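You operate a simulated robot arm through the tools that you are given. There is no shell and no other tool. Be economical: measure what you need, move in short steps, check, and stop when the job is done.

Carry out the task below with a simulated robot arm. There is one attempt and no reset: what you move stays moved.

Task
Open the left bench drawer, take the red tin and leave it in the inside of the left bench drawer, then shut the drawer. Push the upper blue drawer shut. Take the red socket wrench from the battery bench and leave it on the lower shelf of the battery bench. Take the slim carton from the second shelf from the top of the black shelving and leave it in the pan on the press bench. Push the middle bench drawer shut. Take the black punch on the top of the packing table and put it away on the press bench. Fetch the green jar and stand it on the seat of the stool. Open the spacer drawer, take the grey tin and put it in the inside of the spacer drawer and shut the drawer again. Fetch the cup brush and set it in the small red bin. Put the wooden stand on the middle shelf of the steel rack away on the shelf under the workbench. Take the regulator from the middle shelf of the steel rack and leave it on the bottom shelf of the steel rack. Do these in any order. Set down upright: slim carton, green jar.

The check looks at the end state, three seconds after you hand in, the way a careful person would. Anything else that was tipped, shoved, dropped, spilled or broken makes it a failure.

Robot
A 7-joint arm with a two-finger parallel gripper on a trunk, on a base that drives. Base frame: it is fixed to the floor where the robot stands at the start and does not move with it; the origin is under the middle of the robot, x ahead of it, y to its left, z up. Readings come in mm, degrees, newtons and seconds.
With the tool pointing down near the work surface it reaches from about 200 to 740 mm from the robot's upright axis, wherever it stands. Its first joint turns from -143.0 to 143.0 degrees. Places, roughly: black punch [1000, -2000, 750]; bottom shelf of the steel rack [-3200, 6400, 200]; cup brush (4x4x8 cm) [-1900, 5900, 900]; green jar (8x8x11 cm) [2800, -1300, 900]; grey tin (9x9x6 cm) [3000, -500, 900]; inside of the left bench drawer [2900, -100, 700]; inside of the spacer drawer [2600, -1300, 700]; left bench drawer [2800, -100, 700]; lower shelf of the battery bench [-1800, 6000, 300]; middle bench drawer [2500, -400, 700]; pan (23x28x8 cm) [3000, -100, 900]; press bench [2800, -800, 900]; red tin (9x9x6 cm) [1700, 1500, 800]; regulator (4x5x3 cm) [-3200, 6400, 900]; seat of the stool [4200, -1900, 400]; shelf under the workbench [1800, 2000, 400]; slim carton [1500, 750, 500]; small red bin (13x22x9 cm) [-2400, 4600, 900]; socket wrench [-2250, 6250, 1000]; spacer drawer [2500, -1300, 700]; upper blue drawer [-2100, 6100, 1000]; wooden stand (7x7x7 cm) [-2900, 6300, 900]. Payload 1.57 kg.
Tool frame: the origin (TCP) lies between the finger pads and is the grasp point; the fingertips stand 30 mm ahead of it; z points along the fingers, y is the line along which they close. Largest opening 80 mm; finger width 17, thickness 12; the body of the gripper, 40 by 82 mm, starts 80 mm behind the TCP.
Orientation is told as [roll, pitch, yaw] about the base's x, y, z axes, in that order, counted from this pose: with the fingers straight down and closing along the base's y, the tool's x points along the base's -x, its y along +y and its z along -z.

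Tools
- The arm moves only by the tool nudge_tool. Its argument "steps" is text: rows parted by semicolons, each of 7 numbers parted by spaces: the shift along the tool's x, y, z in mm, then the turn, a rotation vector about the tool's x, y, z in degrees, then the gripper command, from -1 (shut) to 1 (fully open), values between in proportion. In form: x y z wx wy wz claw; .... A call has 1 to 10 rows; each row shifts and turns the commanded pose from where the row before left it, along the tool's axes as they then stand. A row lasts 0.2 s, in which the tool goes at most 50 mm and 8.6 degrees; a call with a longer step from one row to the next is refused whole, and so is a gripper value outside its range. A pose out of reach is approached as far as the arm can. The call stops where the force on the tool passes 40 N (or 10 N more than at its start, if that is more) or the arm is blocked; 0.2 s more then pass. Each finger travels about 45 mm/s and halts on what it meets, pressing with about 33 N; the grip force reading is that of the motor and also rises with nothing between the fingers. The clock runs only during rows and for 0.2 s after the last one: add rows that do not move to give the fingers time. The reply holds the time, the measured pose of the TCP, the force on the tool along the base axes, the opening and the grip force, in the units named above and with some noise, with the torque about the TCP (base axes, N m) and any sound that the robot's microphone picked up, and new pictures: "views" is both (left out), scene, wrist or none.
- Cameras (640 x 400 px; columns grow to the right, rows downward): "scene" is now at [41.2, 131.3, 1102.8]; the picture's right is [-0.20, -0.98, 0.00], its down [-0.38, 0.08, -0.92] and it looks along [0.90, -0.18, -0.39] (base axes); focal length 264 px, centre (320, 200). "wrist" rides on the gripper at [72, -7, -122] in the tool frame; the picture's right is [0.09, 1.00, 0.00], its down [-0.84, 0.08, -0.54] and it looks along [-0.54, 0.05, 0.84] (tool axes); focal length 238 px, centre (320, 200). There is no depth. A picture from a camera that has moved, and an enlarged one, comes with that camera's place and axes in the base frame and with its lens.
- raise_lower(by): slides the trunk up (or, below 0, down) by that many mm; the arm and the scene camera ride with it, the base frame stays. It gives what a move gives, with no picture.
- roll_base(legs): drives the robot by 1 to 6 legs, each [ahead, left, turn to the left] in mm, mm and degrees, along the robot's own axes; the way and the turn of a leg run together, so that a leg with both is an arc; at most 1500 mm and 180 degrees a leg. The arm and the cameras ride along, it lands a little off, and it stops where it bumps. It gives what a move gives, and a new picture of the scene camera.
- aim_head(pan, tilt): turns the head with the scene camera to pan (to the left, within 155 degrees either way) and tilt (down, from -29 to 69), counted from straight ahead of the robot. It gives what a move gives, and a new picture of the scene camera.
- close_up(camera, box): a new picture of the part [left, top, right, bottom] of that camera's present view, enlarged. No time passes.
- hand_in(): hands the job in; it is judged then, once.

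Go step by step. Nothing tells you exact positions but the pictures and the camera data: compare them with the known pose of the tool, close in by small moves and look again before you grip or let go. The budget is 567 turns and 360 pictures, counting those below and the enlarged ones. Unless the task says otherwise, let go and move clear before handing in, and close with one line.

The tools are called as name(argument=value, ...) on one line, values as JSON. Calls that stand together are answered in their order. nudge_tool: Moves the arm, as the interface text tells. Its arguments: {"type":"object","properties":{"steps":{"type":"string"},"views":{"type":"string","enum":["both","scene","wrist","none"]}},"required":["steps"]} The other tools are called the same way: raise_lower (by) slides the trunk up or down; roll_base (legs) drives the base; aim_head (pan, tilt) turns the head that bears the scene camera; close_up (camera, box) takes an enlarged picture of a part of a camera's view; hand_in () hands the job in.

At the start:

```text
clock: 0.0
position: [391.6, -140.4, 844.5]
orientation: [0.0, 0.0, 0.1]
force: [-0.5, -0.1, -0.6]
ft_torque: [-0.02, 0.0, -0.02]
grip_width: 80.1
grip_force: 0.0
trunk travel left (down, up): [-172.0, 38.0]
robot x, y, heading: [0.5, 3.4, 0.1]
head pan, tilt: [-11.3, 23.1]
```

scene: 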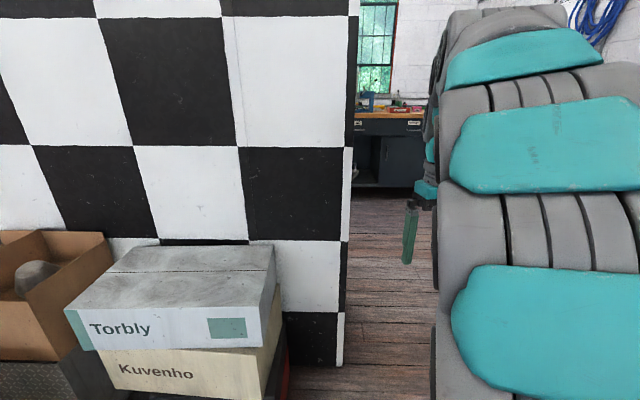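
wrist: 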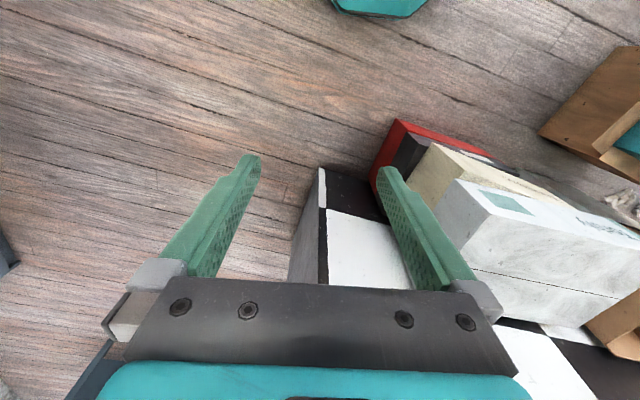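

I see a checkered wall panel, boxes to the left and a bench far ahead. I'll look around first to map the obstacles.

aim_head(pan=60, tilt=20)

aim_head(pan=130, tilt=20)

aim_head(pan=-80, tilt=20)

aim_head(pan=-140, tilt=20)

aim_head(pan=0, tilt=30)

```text
clock: 1.4
position: [391.6, -139.1, 844.8]
orientation: [0.0, -0.1, 0.0]
force: [0.0, 0.0, 0.2]
ft_torque: [-0.01, 0.0, 0.04]
grip_width: 80.0
grip_force: 0.1
trunk travel left (down, up): [-172.0, 38.0]
robot x, y, heading: [2.3, 1.9, -0.1]
head pan, tilt: [60.0, 20.0]
camera scene: at [-2.9, 230.1, 1107.8], right [0.87, -0.5, 0.0], down [-0.17, -0.3, -0.94], along [0.47, 0.81, -0.34], focal length 264 px, centre (320, 200)
```

scene: 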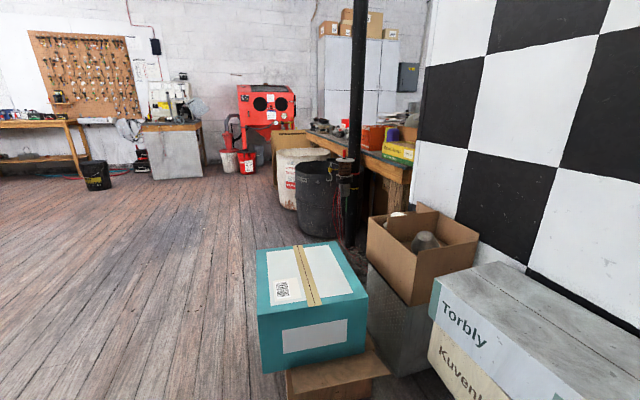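

```text
clock: 2.8
position: [390.9, -140.0, 844.1]
orientation: [0.0, 0.0, 0.0]
force: [-0.3, 0.1, 0.3]
ft_torque: [0.0, 0.04, 0.01]
grip_width: 80.0
grip_force: 0.1
trunk travel left (down, up): [-172.0, 38.0]
robot x, y, heading: [0.3, 1.7, 0.3]
head pan, tilt: [130.0, 20.0]
camera scene: at [-109.4, 220.8, 1107.8], right [0.77, 0.64, 0.0], down [0.22, -0.26, -0.94], along [-0.6, 0.72, -0.34], focal length 264 px, centre (320, 200)
```

scene: 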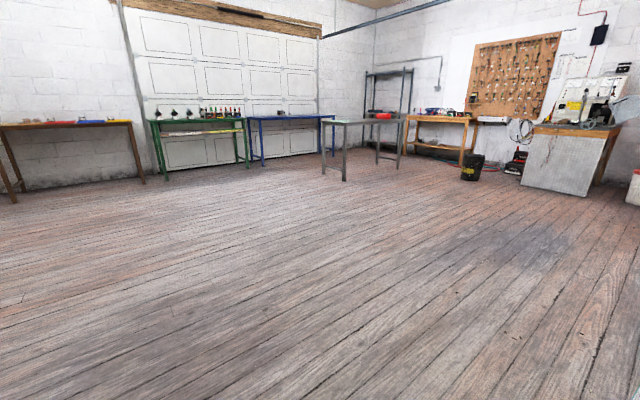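

```text
clock: 5.9
position: [390.2, -140.6, 845.4]
orientation: [-0.1, 0.0, 0.0]
force: [-0.5, -1.2, 0.0]
ft_torque: [0.0, -0.03, -0.01]
grip_width: 79.8
grip_force: 0.0
trunk travel left (down, up): [-172.0, 38.0]
robot x, y, heading: [1.8, 0.2, -0.1]
head pan, tilt: [-80.0, 20.0]
camera scene: at [-33.4, 57.7, 1107.8], right [-0.98, -0.17, 0.0], down [-0.06, 0.34, -0.94], along [0.16, -0.93, -0.34], focal length 264 px, centre (320, 200)
```

scene: 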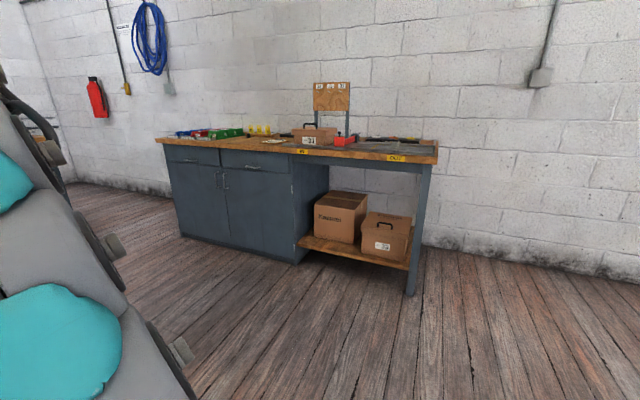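

```text
clock: 7.2
position: [390.4, -140.1, 846.3]
orientation: [0.0, -0.1, 0.0]
force: [0.1, 0.1, -0.1]
ft_torque: [0.0, 0.02, 0.0]
grip_width: 80.1
grip_force: 0.0
trunk travel left (down, up): [-172.0, 38.0]
robot x, y, heading: [2.6, 1.5, -0.1]
head pan, tilt: [-140.0, 20.0]
camera scene: at [-120.9, 89.5, 1107.8], right [-0.64, 0.77, 0.0], down [0.26, 0.22, -0.94], along [-0.72, -0.6, -0.34], focal length 264 px, centre (320, 200)
```

scene: 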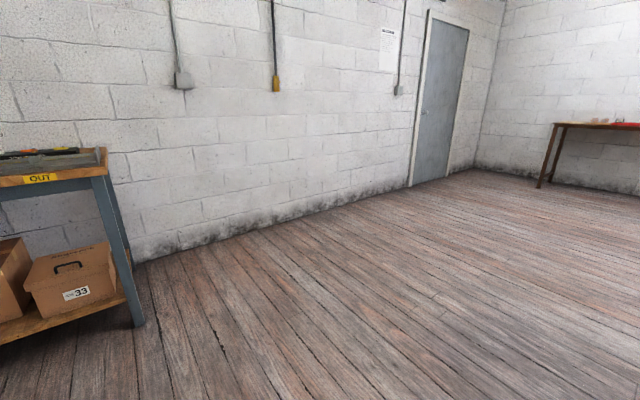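

```text
clock: 9.4
position: [392.7, -140.7, 844.5]
orientation: [0.0, 0.0, 0.0]
force: [-0.3, 0.1, -0.4]
ft_torque: [0.01, 0.02, 0.01]
grip_width: 79.8
grip_force: 0.0
trunk travel left (down, up): [-172.0, 38.0]
robot x, y, heading: [0.6, 1.8, -0.0]
head pan, tilt: [0.0, 30.0]
camera scene: at [40.9, 149.4, 1091.7], right [0.0, -1.0, 0.0], down [-0.5, 0.0, -0.87], along [0.87, 0.0, -0.5], focal length 264 px, centre (320, 200)
```

scene: 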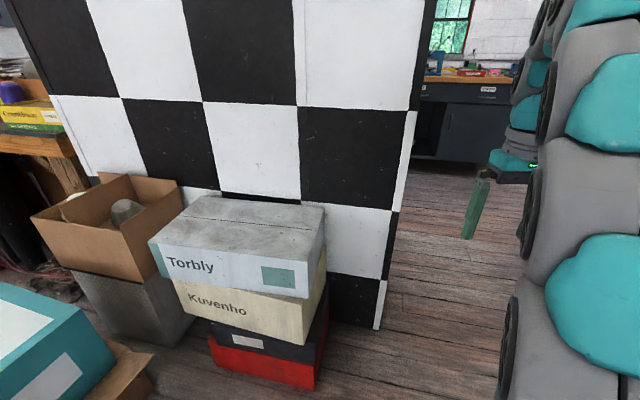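

The panel edge is near (784,-120). The packing table is to my right, angled about -13°. I'll go toward it first for the punch.

roll_base(legs=[[0, 0, -103.3], [500, 500, 0], [200, 600, 0]])

```text
clock: 20.9
position: [641.5, -1317.0, 845.0]
orientation: [0.1, 0.0, -105.1]
force: [-1.2, 0.1, 0.4]
ft_torque: [0.0, 0.03, 0.0]
grip_width: 80.1
grip_force: 0.0
trunk travel left (down, up): [-172.0, 38.0]
robot x, y, heading: [879.0, -973.3, -104.9]
head pan, tilt: [0.0, 30.0]
camera scene: at [1012.5, -1054.3, 1091.7], right [-0.97, 0.26, 0.0], down [0.13, 0.48, -0.87], along [-0.23, -0.84, -0.5], focal length 264 px, centre (320, 200)
```

scene: 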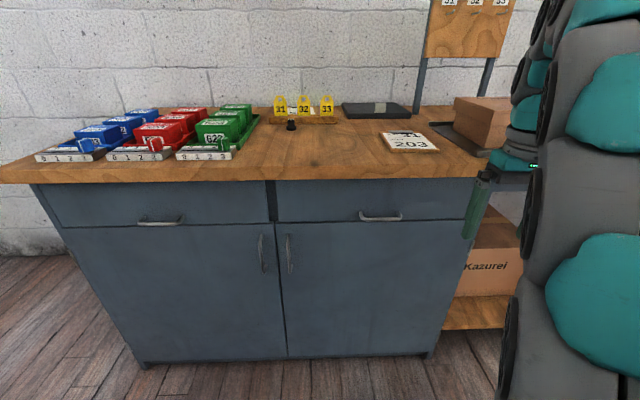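

close_up(camera="scene", box=[220, 70, 460, 180])

```text
2.67 times, centred on (340, 125) of scene
camera zoom: at [1012.5, -1054.3, 1091.7], right [-0.97, 0.26, 0.0], down [0.13, 0.48, -0.87], along [-0.23, -0.84, -0.5], focal length 705 px, centre (267, 400)
```

zoom: 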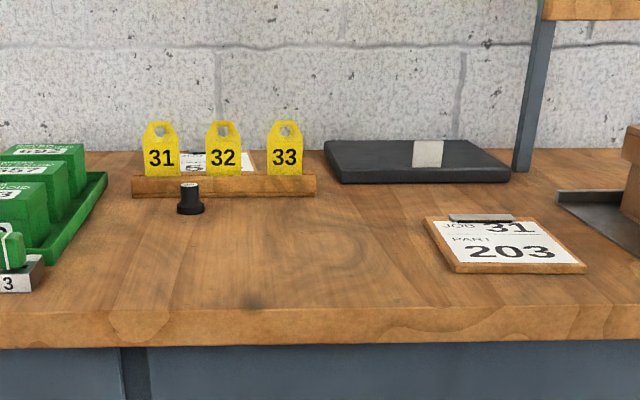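

The punch is the small black stub in front of the yellow tags, near (840,-2110); table top is about z 800. I'll raise the tool and come closer.

nudge_tool(steps="0 0 -40 0 0 0 1; 0 0 -40 0 0 0 1; 0 0 -40 0 0 0 1", views="none")

roll_base(legs=[[0, 300, 1.5], [300, 0, 0]])

nudge_tool(steps="0 0 0 0 0 0 1", views="wrist")

```text
clock: 21.7
position: [638.6, -1320.0, 849.7]
orientation: [0.0, -0.1, -105.1]
force: [0.0, 0.9, 0.2]
ft_torque: [0.02, 0.02, 0.02]
grip_width: 79.8
grip_force: 0.1
out of reach, approached as far as the arm can: row 1, 2, 3
trunk travel left (down, up): [-172.0, 38.0]
robot x, y, heading: [878.5, -978.3, -105.0]
head pan, tilt: [0.0, 30.0]
```

```text
clock: 24.9
position: [893.8, -1587.5, 849.9]
orientation: [0.1, 1.2, -103.4]
force: [2.0, 12.6, 3.5]
ft_torque: [-0.2, -0.17, 0.69]
grip_width: 80.2
grip_force: 0.0
trunk travel left (down, up): [-172.0, 38.0]
robot x, y, heading: [1122.5, -1241.8, -103.5]
head pan, tilt: [0.0, 30.0]
stopped in leg 2: the force on the tool passed its limit at 127 N (the readings are from after the stop); the commanded pose is now the measured one
camera scene: at [1257.1, -1318.2, 1091.7], right [-0.97, 0.23, 0.0], down [0.12, 0.49, -0.87], along [-0.2, -0.84, -0.5], focal length 264 px, centre (320, 200)
```

scene: 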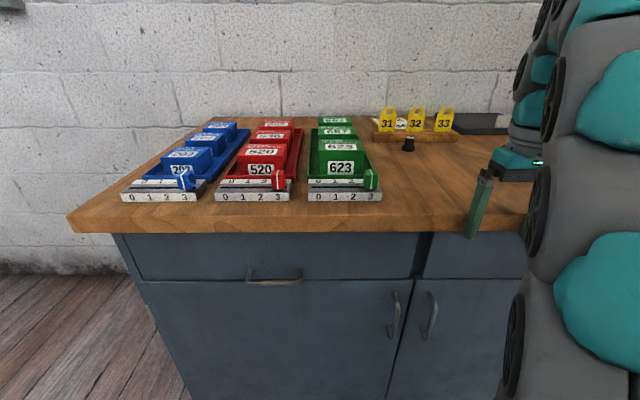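

```text
clock: 25.3
position: [893.0, -1587.1, 848.7]
orientation: [0.1, 1.1, -103.3]
force: [3.7, 14.2, 5.3]
ft_torque: [-0.26, -0.25, 0.91]
grip_width: 79.9
grip_force: 0.0
trunk travel left (down, up): [-172.0, 38.0]
robot x, y, heading: [1120.2, -1242.0, -103.6]
head pan, tilt: [0.0, 30.0]
camera wrist: at [902.9, -1517.1, 971.9], right [0.99, -0.14, 0.0], down [-0.12, -0.84, 0.53], along [-0.07, -0.52, -0.85], focal length 238 px, centre (320, 200)
```

wrist: 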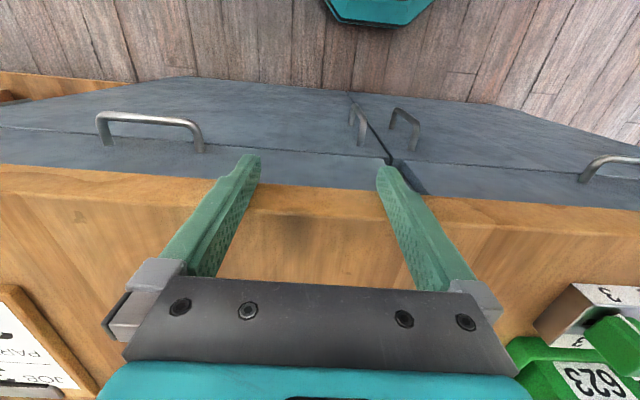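

The fingertips touched the table's front edge, so the top is higher than 820. I'll back off, raise the trunk and see how high the tool gets.

roll_base(legs=[[-120, 0, 0]])

raise_lower(by=38)

nudge_tool(steps="0 0 -40 0 0 0 1; -40 0 -20 0 0 0 1; -40 0 0 0 0 0 1; -40 0 0 0 0 0 1; 0 0 0 0 0 0 1", views="both")

```text
clock: 26.5
position: [920.6, -1473.8, 848.2]
orientation: [0.1, 1.0, -103.4]
force: [0.7, -0.1, 0.5]
ft_torque: [0.01, -0.01, 0.0]
grip_width: 80.1
grip_force: 0.0
trunk travel left (down, up): [-172.0, 38.0]
robot x, y, heading: [1148.7, -1127.7, -103.4]
head pan, tilt: [0.0, 30.0]
camera scene: at [1284.6, -1203.4, 1091.7], right [-0.97, 0.23, 0.0], down [0.12, 0.49, -0.87], along [-0.2, -0.84, -0.5], focal length 264 px, centre (320, 200)
```

scene: 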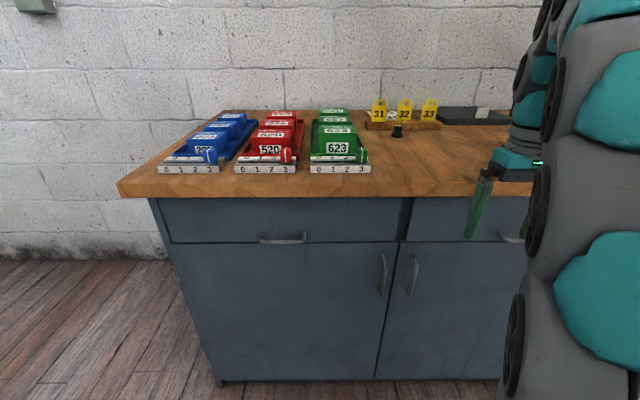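

```text
clock: 27.4
position: [920.2, -1473.9, 887.0]
orientation: [0.1, 1.1, -103.5]
force: [0.2, 0.4, 0.7]
ft_torque: [0.03, 0.02, 0.03]
grip_width: 80.0
grip_force: 0.1
trunk travel left (down, up): [-210.0, 0.0]
robot x, y, heading: [1148.9, -1129.8, -103.2]
head pan, tilt: [0.0, 30.0]
```

```text
clock: 28.6
position: [901.8, -1550.8, 859.4]
orientation: [0.1, 1.1, -103.4]
force: [-0.1, 0.3, -0.4]
ft_torque: [-0.01, 0.01, 0.01]
grip_width: 80.1
grip_force: 0.0
out of reach, approached as far as the arm can: row 1, 2, 3, 4
trunk travel left (down, up): [-210.0, 0.0]
robot x, y, heading: [1148.1, -1131.5, -103.5]
head pan, tilt: [0.0, 30.0]
camera scene: at [1284.6, -1203.4, 1129.6], right [-0.97, 0.23, 0.0], down [0.12, 0.49, -0.87], along [-0.2, -0.84, -0.5], focal length 264 px, centre (320, 200)
camera wrist: at [911.2, -1481.4, 982.0], right [0.99, -0.14, 0.0], down [-0.12, -0.84, 0.53], along [-0.07, -0.52, -0.85], focal length 238 px, centre (320, 200)
```

scene: 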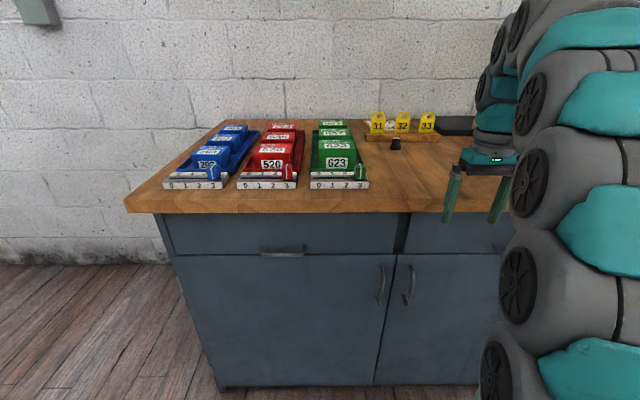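
wrist: 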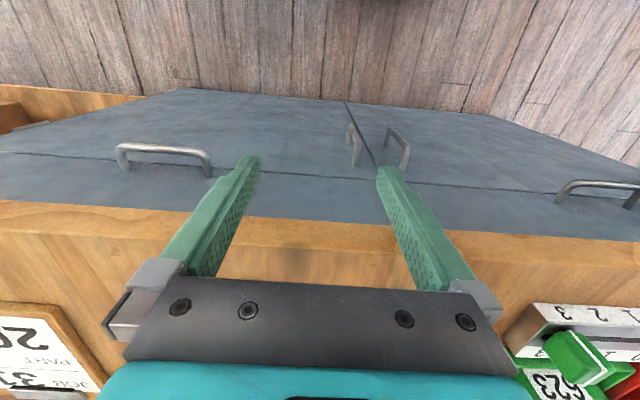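

Upright tool-down reach is height-limited, so I'll tilt the fingers forward and see how high that gets me.

nudge_tool(steps="0 0 0 0 -8.5 0 1; 0 0 0 0 -8.5 0 1; 0 0 0 0 -8.5 0 1; 0 0 0 0 -8.5 0 1; 0 0 0 0 -8.5 0 1; -20 0 -30 0 0 0 1; -20 0 -30 0 0 0 1; -20 0 -30 0 0 0 1; 0 0 0 0 0 0 1", views="both")

```text
clock: 30.6
position: [905.2, -1537.0, 966.6]
orientation: [0.1, -41.5, -103.4]
force: [-0.3, 0.8, -0.5]
ft_torque: [0.0, -0.01, 0.0]
grip_width: 79.7
grip_force: 0.0
trunk travel left (down, up): [-210.0, 0.0]
robot x, y, heading: [1144.6, -1128.6, -103.7]
head pan, tilt: [0.0, 30.0]
camera scene: at [1284.6, -1203.3, 1129.6], right [-0.97, 0.23, 0.0], down [0.12, 0.49, -0.87], along [-0.2, -0.84, -0.5], focal length 264 px, centre (320, 200)
camera wrist: at [930.3, -1404.7, 1009.3], right [0.98, -0.16, -0.06], down [0.01, -0.28, 0.96], along [-0.17, -0.95, -0.27], focal length 238 px, centre (320, 200)
```

scene: 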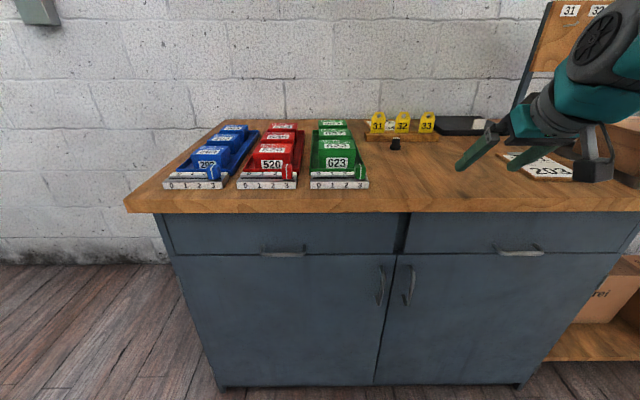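
wrist: 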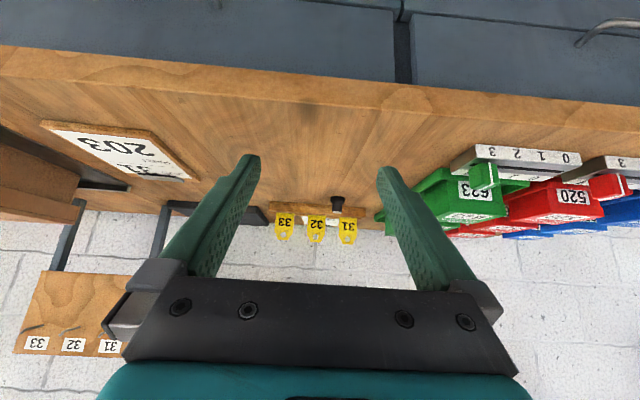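

Tilted about 42°, height is fine. The punch triangulates to (877,-1913,858). I'll drive 180 mm ahead and look again.

roll_base(legs=[[180, 60, 0]])

nudge_tool(steps="0 0 0 0 0 0 1", views="wrist")

```text
clock: 32.1
position: [921.7, -1729.4, 966.1]
orientation: [0.2, -41.4, -103.5]
force: [0.2, -0.6, 0.4]
ft_torque: [-0.01, 0.01, -0.01]
grip_width: 80.0
grip_force: 0.1
trunk travel left (down, up): [-210.0, 0.0]
robot x, y, heading: [1167.1, -1318.0, -103.6]
head pan, tilt: [0.0, 30.0]
camera scene: at [1301.6, -1394.7, 1129.6], right [-0.97, 0.24, 0.0], down [0.12, 0.49, -0.87], along [-0.2, -0.84, -0.5], focal length 264 px, centre (320, 200)
```

scene: 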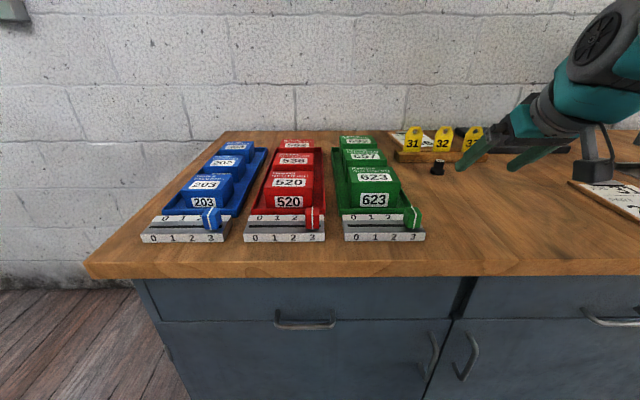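

```text
clock: 32.5
position: [921.4, -1728.5, 965.7]
orientation: [0.1, -41.5, -103.5]
force: [-0.4, 0.0, -0.3]
ft_torque: [0.02, 0.0, 0.0]
grip_width: 80.2
grip_force: 0.1
trunk travel left (down, up): [-210.0, 0.0]
robot x, y, heading: [1170.1, -1320.2, -103.7]
head pan, tilt: [0.0, 30.0]
camera wrist: at [946.8, -1595.2, 1009.2], right [0.98, -0.17, -0.06], down [0.01, -0.28, 0.96], along [-0.18, -0.95, -0.27], focal length 238 px, centre (320, 200)
```

wrist: 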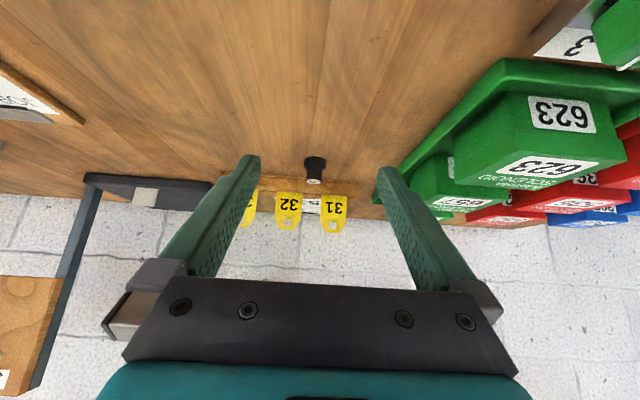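

The punch base is at (873.5,-1916,857), about 30 mm tall. I'll approach along the tilted tool axis, stopping short to check.

nudge_tool(steps="-27 -1 30 0 0 0 1; -27 -1 30 0 0 0 1; -27 -1 30 0 0 0 1; 0 0 37 0 0 0 1; 0 0 0 0 0 0 1", views="both")

```text
clock: 33.7
position: [883.7, -1869.6, 925.5]
orientation: [0.1, -41.3, -103.6]
force: [-0.8, -0.1, 0.1]
ft_torque: [-0.03, 0.02, 0.01]
grip_width: 80.0
grip_force: 0.0
trunk travel left (down, up): [-210.0, 0.0]
robot x, y, heading: [1164.4, -1317.9, -103.6]
head pan, tilt: [0.0, 30.0]
camera scene: at [1301.6, -1394.7, 1129.6], right [-0.97, 0.23, 0.0], down [0.12, 0.49, -0.87], along [-0.2, -0.84, -0.5], focal length 264 px, centre (320, 200)
camera wrist: at [908.3, -1736.2, 967.5], right [0.98, -0.17, -0.06], down [0.01, -0.28, 0.96], along [-0.18, -0.95, -0.27], focal length 238 px, centre (320, 200)
```

scene: 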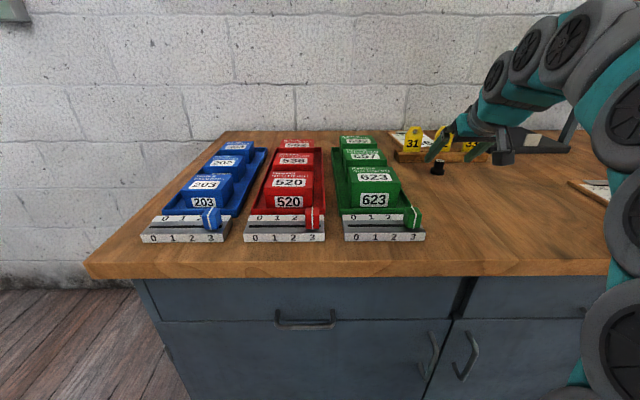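
wrist: 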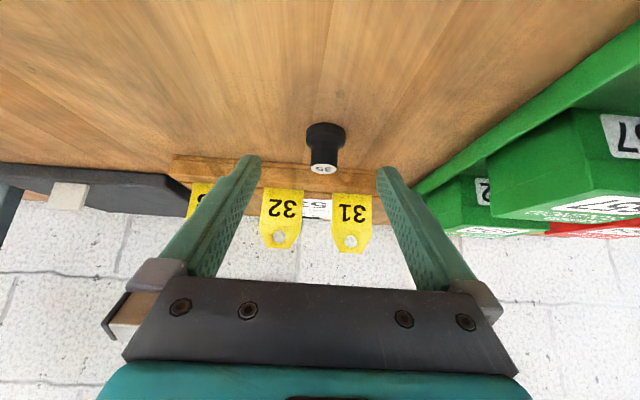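

nudge_tool(steps="0 1 25 0 0 0 1; 1 1 22 0 0 0 1; 0 0 0 0 0 0 1", views="both")

```text
clock: 34.5
position: [879.1, -1898.9, 890.3]
orientation: [0.1, -41.3, -103.6]
force: [-0.1, 1.0, -0.5]
ft_torque: [-0.03, 0.03, -0.02]
grip_width: 79.7
grip_force: 0.1
trunk travel left (down, up): [-210.0, 0.0]
robot x, y, heading: [1166.5, -1317.6, -103.8]
head pan, tilt: [0.0, 30.0]
camera scene: at [1301.6, -1394.7, 1129.6], right [-0.97, 0.24, 0.0], down [0.12, 0.49, -0.87], along [-0.2, -0.84, -0.5], focal length 264 px, centre (320, 200)
camera wrist: at [904.5, -1766.6, 932.6], right [0.98, -0.17, -0.06], down [0.01, -0.28, 0.96], along [-0.18, -0.95, -0.27], focal length 238 px, centre (320, 200)
```

scene: 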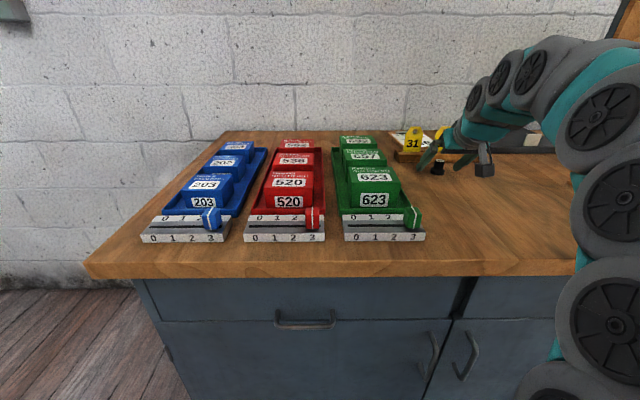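
wrist: 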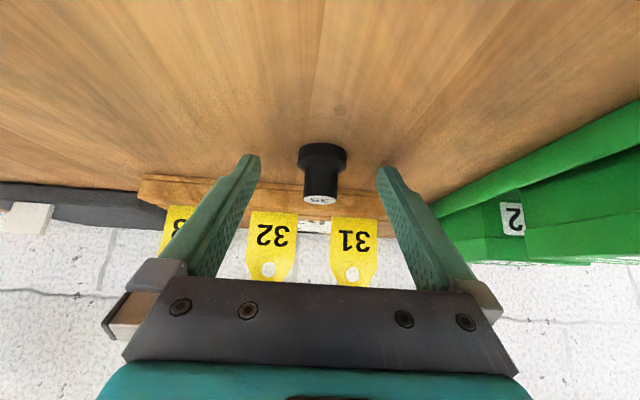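

The punch is between the fingertips; closing on it.

nudge_tool(steps="0 0 0 0 0 0 -1; 0 0 0 0 0 0 -1; 0 0 0 0 0 0 -1; 0 0 0 0 0 0 -1; 0 0 0 0 0 0 -1; 0 0 0 0 0 0 -1", views="wrist")

```text
clock: 35.9
position: [879.6, -1900.4, 888.5]
orientation: [0.1, -41.4, -103.6]
force: [-1.3, -0.2, 0.0]
ft_torque: [-0.01, 0.05, -0.02]
grip_width: 31.5
grip_force: 33.1
trunk travel left (down, up): [-210.0, 0.0]
robot x, y, heading: [1164.9, -1320.2, -103.8]
head pan, tilt: [0.0, 30.0]
camera wrist: at [904.5, -1766.5, 932.7], right [0.98, -0.17, -0.06], down [0.01, -0.28, 0.96], along [-0.18, -0.95, -0.27], focal length 238 px, centre (320, 200)
```

wrist: 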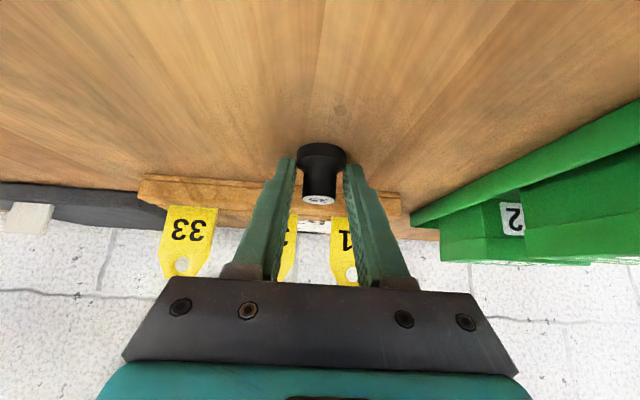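

nudge_tool(steps="-20 0 -22 0 0 0 -1; -20 0 -22 0 0 0 -1; -20 0 -22 0 0 0 -1; 0 0 -40 0 0 0 -1; 0 0 -40 0 0 0 -1; 20 0 -30 0 0 0 -1; 20 0 -30 0 0 0 -1; 0 0 0 0 0 0 -1", views="both")

```text
clock: 37.7
position: [908.1, -1782.3, 1055.5]
orientation: [0.1, -41.4, -103.5]
force: [-0.9, 0.3, -1.1]
ft_torque: [-0.03, -0.03, -0.02]
grip_width: 31.4
grip_force: 32.8
trunk travel left (down, up): [-210.0, 0.0]
robot x, y, heading: [1168.7, -1317.3, -103.7]
head pan, tilt: [0.0, 30.0]
camera scene: at [1301.6, -1394.7, 1129.6], right [-0.97, 0.24, 0.0], down [0.12, 0.49, -0.87], along [-0.2, -0.84, -0.5], focal length 264 px, centre (320, 200)
camera wrist: at [933.8, -1648.8, 1098.3], right [0.98, -0.17, -0.06], down [0.01, -0.28, 0.96], along [-0.18, -0.95, -0.27], focal length 238 px, centre (320, 200)
```

scene: 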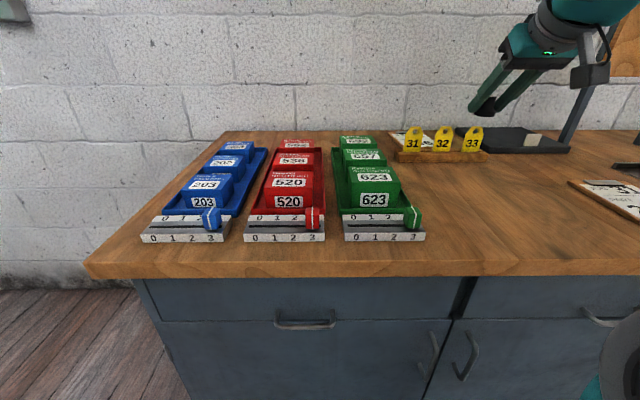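
wrist: 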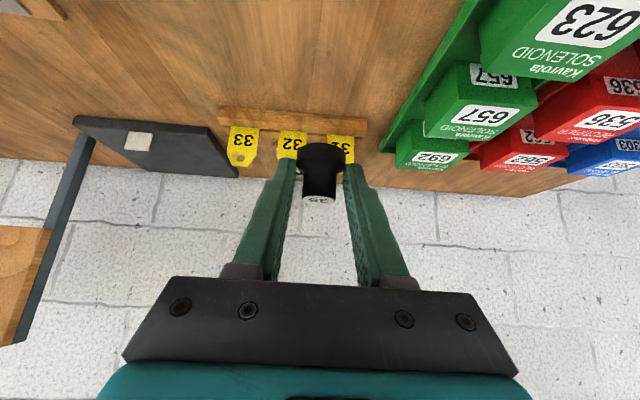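

The punch is held. I'll back off, turn to face +x and look at the press bench.

roll_base(legs=[[-350, 0, 0], [0, 0, 103.7]])

aim_head(pan=70, tilt=20)

aim_head(pan=0, tilt=25)

```text
clock: 44.5
position: [1763.5, -1095.7, 1055.2]
orientation: [0.1, -41.4, 2.4]
force: [1.0, 0.5, -1.7]
ft_torque: [0.0, -0.02, 0.01]
grip_width: 31.7
grip_force: 33.0
trunk travel left (down, up): [-210.0, 0.0]
robot x, y, heading: [1246.1, -975.4, 2.3]
head pan, tilt: [0.0, 30.0]
camera scene: at [1282.3, -824.8, 1129.6], right [0.04, -1.0, 0.0], down [-0.5, -0.02, -0.87], along [0.87, 0.04, -0.5], focal length 264 px, centre (320, 200)
```

scene: 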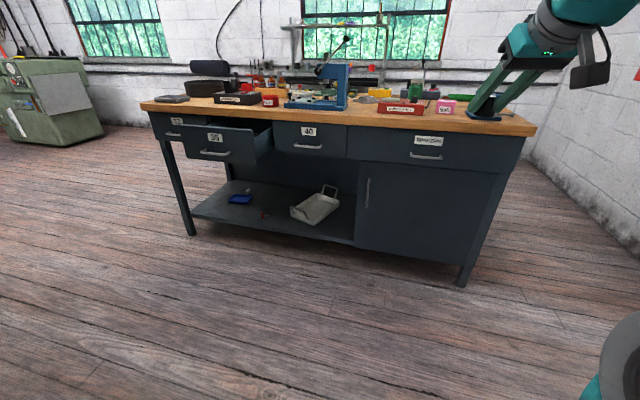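

```text
clock: 45.9
position: [1762.7, -1094.6, 1055.1]
orientation: [0.1, -41.4, 2.4]
force: [-0.6, -0.6, -0.8]
ft_torque: [-0.02, -0.03, -0.02]
grip_width: 31.9
grip_force: 33.5
trunk travel left (down, up): [-210.0, 0.0]
robot x, y, heading: [1246.5, -977.3, 2.3]
head pan, tilt: [70.0, 20.0]
camera scene: at [1220.2, -739.8, 1145.7], right [0.95, -0.3, 0.0], down [-0.1, -0.33, -0.94], along [0.29, 0.9, -0.34], focal length 264 px, centre (320, 200)
```

scene: 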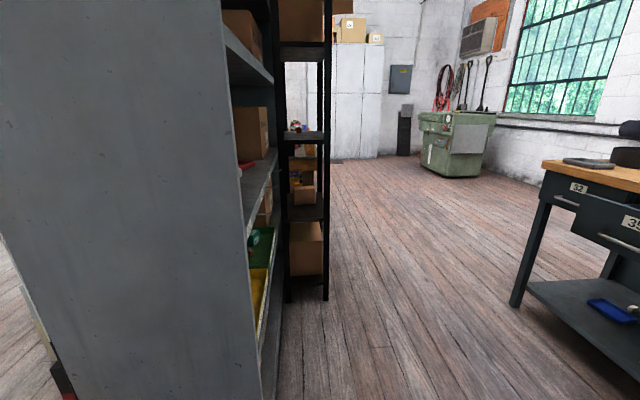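

```text
clock: 47.3
position: [1763.0, -1094.4, 1055.2]
orientation: [0.1, -41.5, 2.4]
force: [-0.5, -0.9, -1.3]
ft_torque: [0.03, 0.02, 0.01]
grip_width: 31.4
grip_force: 33.2
trunk travel left (down, up): [-210.0, 0.0]
robot x, y, heading: [1248.2, -973.3, 2.3]
head pan, tilt: [0.0, 25.0]
camera scene: at [1283.9, -824.7, 1137.6], right [0.04, -1.0, 0.0], down [-0.42, -0.02, -0.91], along [0.91, 0.04, -0.42], focal length 264 px, centre (320, 200)
```

scene: 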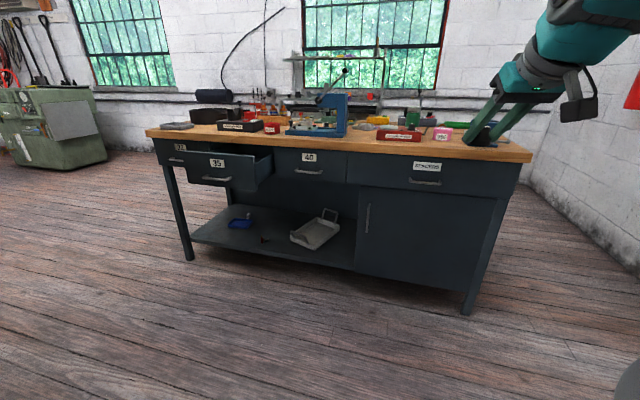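

close_up(camera="scene", box=[140, 60, 340, 190])

close_up(camera="scene", box=[340, 60, 540, 190])

```text
3.08 times, centred on (240, 125) of scene
camera zoom: at [1283.9, -824.7, 1137.6], right [0.04, -1.0, 0.0], down [-0.42, -0.02, -0.91], along [0.91, 0.04, -0.42], focal length 814 px, centre (566, 431)
```

zoom: 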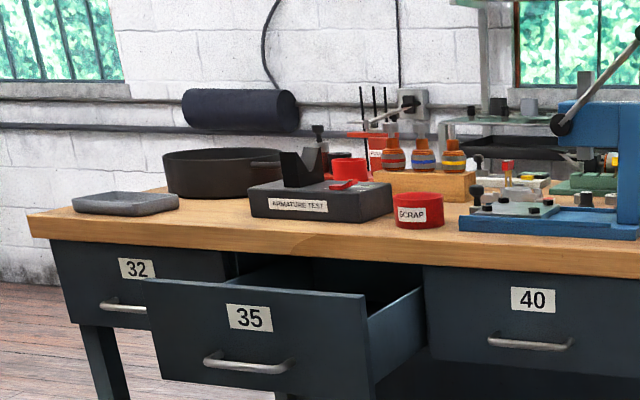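

```text
3.08 times, centred on (440, 125) of scene
camera zoom: at [1283.9, -824.7, 1137.6], right [0.04, -1.0, 0.0], down [-0.42, -0.02, -0.91], along [0.91, 0.04, -0.42], focal length 814 px, centre (-49, 431)
```

zoom: 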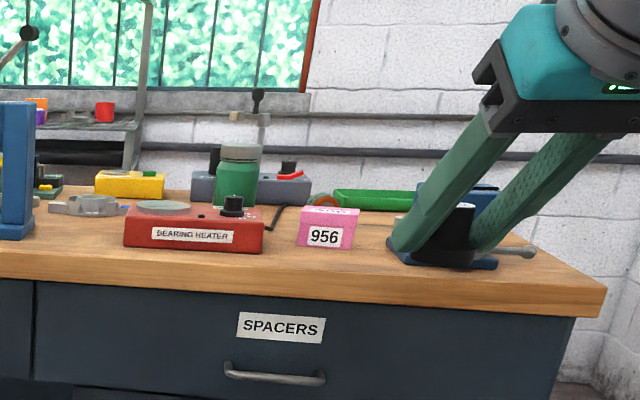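

The bench is clear: drawers 32, 35 (open), 40 and SPACERS. I'll face it (heading -13.4°) and place the punch on the free front strip, right of the bearing heater.

roll_base(legs=[[0, 0, -15.7], [750, 110, 0]])

nudge_tool(steps="0 0 0 0 0 0 -1", views="wrist")

```text
clock: 52.2
position: [2448.2, -1290.7, 1055.4]
orientation: [0.0, -41.4, -13.0]
force: [0.0, 0.6, -0.6]
ft_torque: [0.01, 0.01, 0.02]
grip_width: 31.6
grip_force: 33.0
trunk travel left (down, up): [-210.0, 0.0]
robot x, y, heading: [1983.4, -1036.0, -12.8]
head pan, tilt: [0.0, 25.0]
camera scene: at [2058.5, -902.8, 1137.6], right [-0.23, -0.97, 0.0], down [-0.41, 0.1, -0.91], along [0.88, -0.2, -0.42], focal length 264 px, centre (320, 200)
```

scene: 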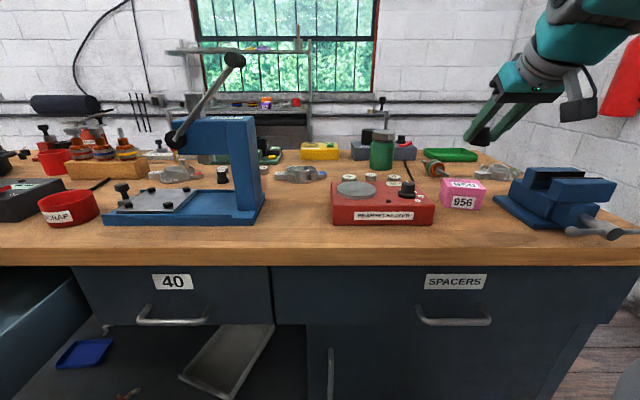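

```text
clock: 52.6
position: [2447.6, -1290.6, 1054.9]
orientation: [0.1, -41.5, -13.1]
force: [-0.3, 0.6, -2.0]
ft_torque: [0.01, -0.03, 0.01]
grip_width: 31.8
grip_force: 32.9
trunk travel left (down, up): [-210.0, 0.0]
robot x, y, heading: [1979.9, -1040.6, -13.3]
head pan, tilt: [0.0, 25.0]
camera wrist: at [2315.8, -1266.5, 1098.2], right [0.16, 0.99, -0.06], down [0.28, 0.01, 0.96], along [0.95, -0.17, -0.27], focal length 238 px, centre (320, 200)
```

wrist: 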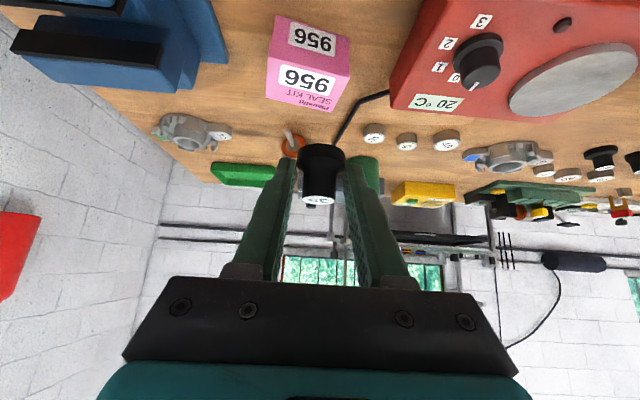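

I estimate the bench top at z 860–880. I'll bring the punch over the strip in front of the 956 box and lower it gently.

nudge_tool(steps="23 10 16 0 0 0 -1; 23 10 16 0 0 0 -1; 23 10 16 0 0 0 -1; 23 10 16 0 0 0 -1; 0 0 0 0 0 0 -1", views="both")

```text
clock: 53.8
position: [2431.3, -1245.8, 946.2]
orientation: [0.1, -41.4, -13.0]
force: [0.0, 0.6, -1.0]
ft_torque: [-0.03, 0.05, -0.03]
grip_width: 31.7
grip_force: 33.1
trunk travel left (down, up): [-210.0, 0.0]
robot x, y, heading: [1984.0, -1036.9, -13.2]
head pan, tilt: [0.0, 25.0]
camera scene: at [2058.4, -902.8, 1137.6], right [-0.23, -0.97, 0.0], down [-0.41, 0.1, -0.91], along [0.88, -0.2, -0.42], focal length 264 px, centre (320, 200)
camera wrist: at [2298.6, -1220.8, 989.1], right [0.16, 0.99, -0.06], down [0.28, 0.01, 0.96], along [0.95, -0.17, -0.27], focal length 238 px, centre (320, 200)
```

scene: 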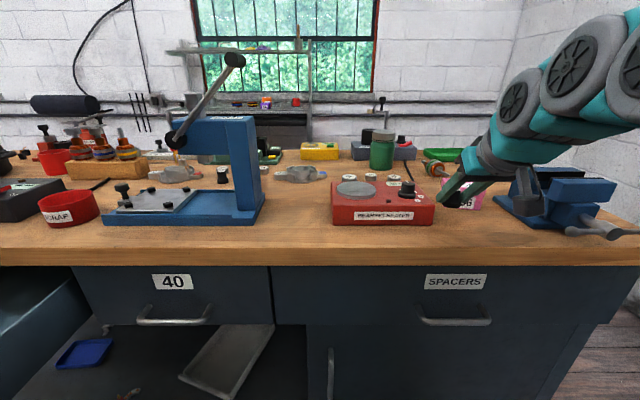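
wrist: 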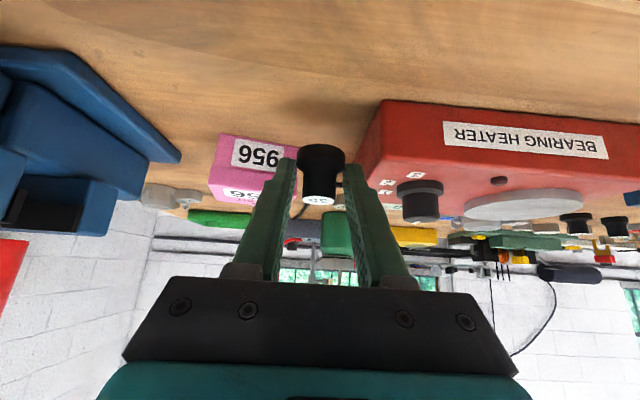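

The bench top is about z 883. I'll shift right to clear the heater and lower the punch in front of the 956 box.

nudge_tool(steps="0 -35 0 0 0 0 -1; 13 0 7 0 0 0 -1; 12 0 6 0 0 0 -1; 2 0 2 0 0 0 -1; 0 0 0 0 0 0 -1", views="both")

```text
clock: 55.0
position: [2413.7, -1276.2, 917.6]
orientation: [0.1, -41.5, -13.0]
force: [0.1, 0.4, -0.4]
ft_torque: [0.0, 0.03, 0.04]
grip_width: 31.5
grip_force: 33.1
trunk travel left (down, up): [-210.0, 0.0]
robot x, y, heading: [1987.3, -1035.4, -13.1]
head pan, tilt: [0.0, 25.0]
camera scene: at [2058.4, -902.8, 1137.6], right [-0.23, -0.97, 0.0], down [-0.41, 0.1, -0.91], along [0.88, -0.2, -0.42], focal length 264 px, centre (320, 200)
camera wrist: at [2281.6, -1253.6, 960.4], right [0.16, 0.99, -0.06], down [0.28, 0.01, 0.96], along [0.95, -0.17, -0.27], focal length 238 px, centre (320, 200)
```

scene: 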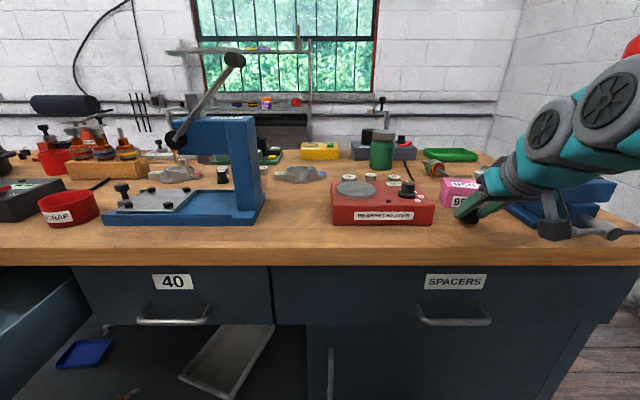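
wrist: 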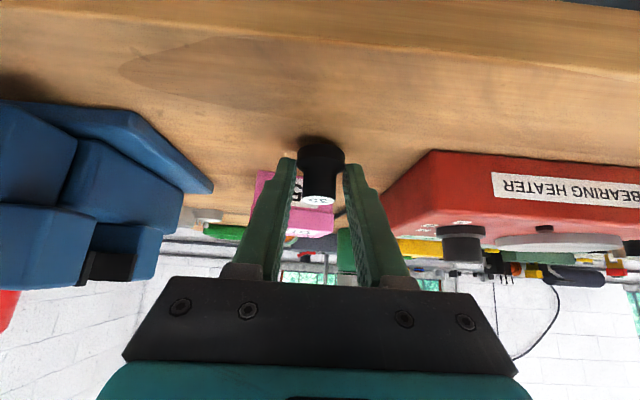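

nudge_tool(steps="1.3 0 1.5 0 0 0 -1; 1.3 0 1.5 0 0 0 -1; 0 0 0 0 0 0 -1", views="none")

nudge_tool(steps="1.3 0 1.5 0 0 0 -1; 0 0 0 0 0 0 -1", views="none")

nudge_tool(steps="1.3 0 1.5 0 0 0 -1; 0 0 0 0 0 0 -1", views="wrist")

```text
clock: 55.8
position: [2414.5, -1276.6, 914.3]
orientation: [0.1, -41.5, -12.9]
force: [-0.1, 0.3, -1.2]
ft_torque: [0.03, 0.01, 0.0]
grip_width: 31.8
grip_force: 33.2
trunk travel left (down, up): [-210.0, 0.0]
robot x, y, heading: [1983.2, -1039.0, -12.8]
head pan, tilt: [0.0, 25.0]
```

```text
clock: 56.4
position: [2414.0, -1277.5, 912.4]
orientation: [0.1, -41.3, -13.0]
force: [0.1, 0.1, -1.2]
ft_torque: [0.0, 0.02, -0.01]
grip_width: 31.8
grip_force: 33.5
trunk travel left (down, up): [-210.0, 0.0]
robot x, y, heading: [1985.6, -1041.2, -12.9]
head pan, tilt: [0.0, 25.0]
```

```text
clock: 57.0
position: [2413.0, -1278.0, 909.2]
orientation: [0.1, -41.4, -13.0]
force: [-0.1, -0.6, -1.5]
ft_torque: [-0.01, 0.01, 0.03]
grip_width: 31.9
grip_force: 33.3
trunk travel left (down, up): [-210.0, 0.0]
robot x, y, heading: [1977.7, -1037.8, -12.9]
head pan, tilt: [0.0, 25.0]
camera wrist: at [2281.3, -1253.6, 952.8], right [0.16, 0.99, -0.06], down [0.28, 0.01, 0.96], along [0.95, -0.17, -0.27], focal length 238 px, centre (320, 200)
```

wrist: 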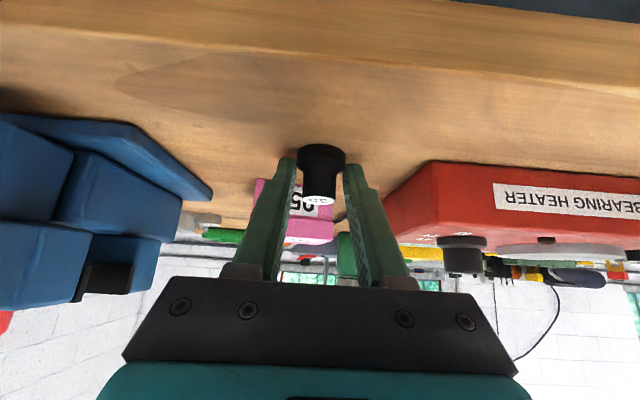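

nudge_tool(steps="1.3 0 1.5 0 0 0 -1; 1.3 0 1.5 0 0 0 -1; 0 0 0 0 0 0 -1", views="none")

nudge_tool(steps="1.3 0 1.5 0 0 0 -1; 0 0 0 0 0 0 -1", views="none")

nudge_tool(steps="1.3 0 1.5 0 0 0 -1; 0 0 0 0 0 0 -1", views="none")

nudge_tool(steps="1.3 0 1.5 0 0 0 -1; 0 0 0 0 0 0 -1", views="both")

```text
clock: 57.8
position: [2412.7, -1276.5, 910.1]
orientation: [0.2, -41.8, -12.9]
force: [5.8, 2.9, 30.1]
ft_torque: [-0.22, -0.4, 0.11]
grip_width: 31.9
grip_force: 32.9
trunk travel left (down, up): [-210.0, 0.0]
robot x, y, heading: [1983.6, -1039.9, -13.2]
head pan, tilt: [0.0, 25.0]
```

```text
clock: 58.2
position: [2413.9, -1277.7, 909.4]
orientation: [-0.1, -42.1, -13.0]
force: [1.0, 0.6, 12.2]
ft_torque: [0.03, 0.01, -0.01]
grip_width: 31.8
grip_force: 33.2
trunk travel left (down, up): [-210.0, 0.0]
robot x, y, heading: [1984.0, -1039.8, -13.2]
head pan, tilt: [0.0, 25.0]
stopped in row 1: the force on the tool passed its limit at 44 N (the readings are from after the stop); the commanded pose is now the measured one
```

```text
clock: 58.8
position: [2414.5, -1279.8, 908.6]
orientation: [0.0, -42.3, -13.0]
force: [3.8, 0.9, 37.3]
ft_torque: [0.02, -0.39, 0.08]
grip_width: 31.7
grip_force: 32.5
trunk travel left (down, up): [-210.0, 0.0]
robot x, y, heading: [1982.1, -1037.7, -13.1]
head pan, tilt: [0.0, 25.0]
```

```text
clock: 59.2
position: [2414.9, -1279.5, 908.3]
orientation: [0.0, -42.7, -13.1]
force: [1.7, -0.6, 12.7]
ft_torque: [-0.02, -0.04, -0.02]
grip_width: 31.5
grip_force: 33.1
trunk travel left (down, up): [-210.0, 0.0]
robot x, y, heading: [1981.6, -1039.7, -13.0]
head pan, tilt: [0.0, 25.0]
stopped in row 1: the force on the tool passed its limit at 51 N (the readings are from after the stop); the commanded pose is now the measured one
camera scene: at [2058.2, -902.5, 1137.0], right [-0.23, -0.97, 0.0], down [-0.41, 0.1, -0.91], along [0.88, -0.2, -0.42], focal length 264 px, centre (320, 200)
camera wrist: at [2281.7, -1254.5, 947.7], right [0.16, 0.99, -0.06], down [0.26, 0.02, 0.97], along [0.95, -0.17, -0.25], focal length 238 px, centre (320, 200)
```

scene: 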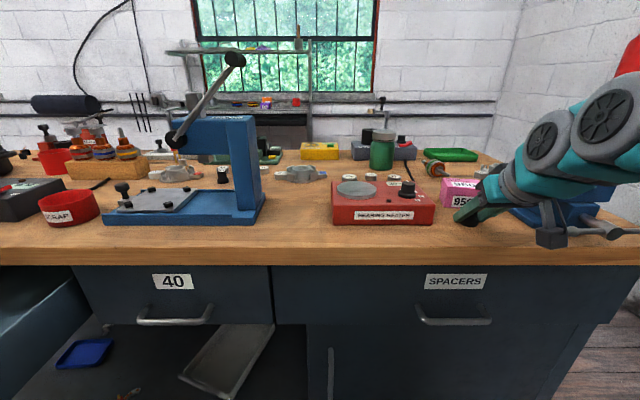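
wrist: 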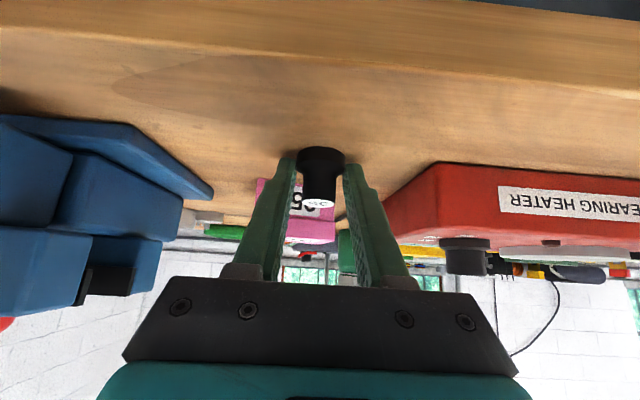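

Contact is made at TCP z≈910 (bench top ≈878). Releasing and backing out along the tool axis.

nudge_tool(steps="0 0 0 0 0 0 0.3; 0 0 0 0 0 0 0.3; 0 0 0 0 0 0 0.3; 0 0 -20 0 0 0 0.3; 0 0 -30 0 0 0 0.3; 0 0 -40 0 0 0 0.3; 0 0 -40 0 0 0 0.3; 0 0 0 0 0 0 0.3", views="both")

```text
clock: 61.0
position: [2330.0, -1259.3, 1000.7]
orientation: [0.0, -42.3, -13.1]
force: [-0.5, -0.4, 0.1]
ft_torque: [0.03, 0.01, 0.03]
grip_width: 52.2
grip_force: 0.1
trunk travel left (down, up): [-210.0, 0.0]
robot x, y, heading: [1983.1, -1041.3, -13.4]
head pan, tilt: [0.0, 25.0]
camera scene: at [2058.4, -902.6, 1137.6], right [-0.23, -0.97, 0.0], down [-0.41, 0.1, -0.91], along [0.88, -0.2, -0.42], focal length 264 px, centre (320, 200)
camera wrist: at [2197.1, -1235.0, 1042.7], right [0.16, 0.99, -0.06], down [0.26, 0.02, 0.96], along [0.95, -0.17, -0.26], focal length 238 px, centre (320, 200)
```

scene: 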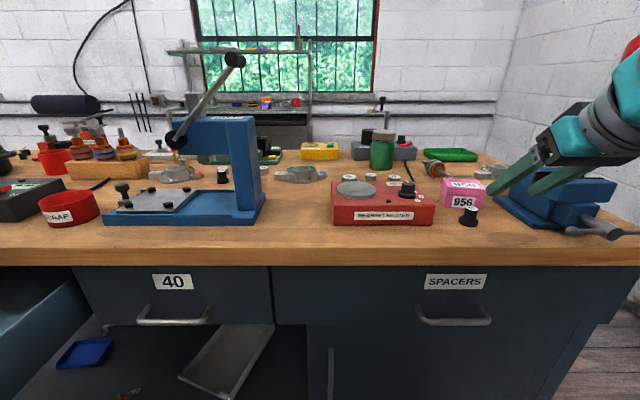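
wrist: 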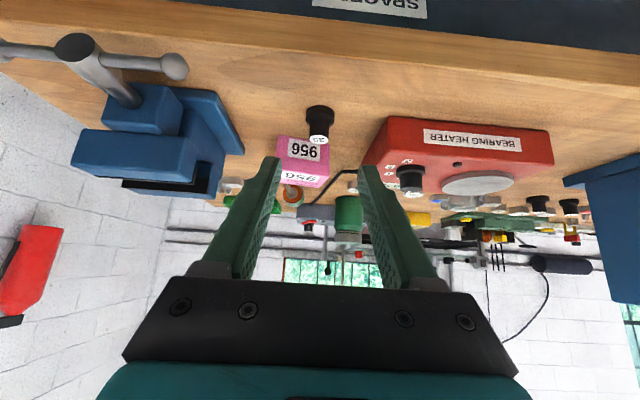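

The punch stands on the bench. Now I'll look for the grey tin and inspect the green jar.

close_up(camera="scene", box=[240, 120, 480, 240])

close_up(camera="scene", box=[0, 110, 240, 240])

```text
2.67 times, centred on (360, 180) of scene
camera zoom: at [2058.4, -902.6, 1137.6], right [-0.23, -0.97, 0.0], down [-0.41, 0.1, -0.91], along [0.88, -0.2, -0.42], focal length 705 px, centre (213, 253)
```

zoom: 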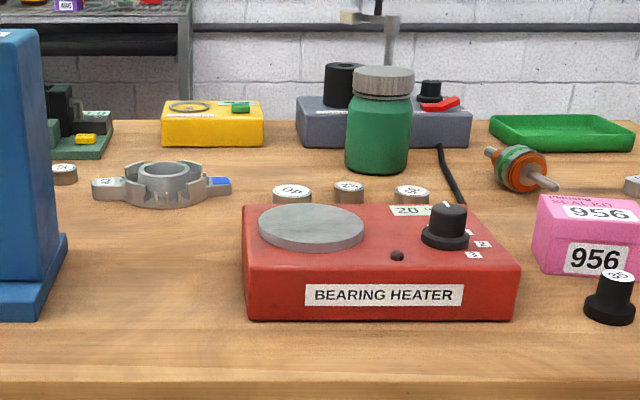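

```text
2.67 times, centred on (120, 175) of scene
camera zoom: at [2058.4, -902.6, 1137.6], right [-0.23, -0.97, 0.0], down [-0.41, 0.1, -0.91], along [0.88, -0.2, -0.42], focal length 705 px, centre (853, 267)
```

zoom: 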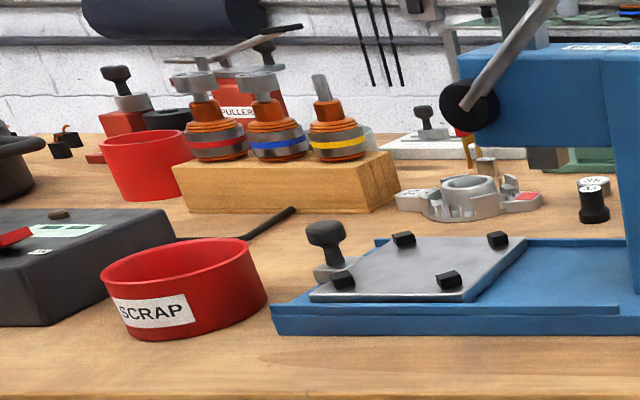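

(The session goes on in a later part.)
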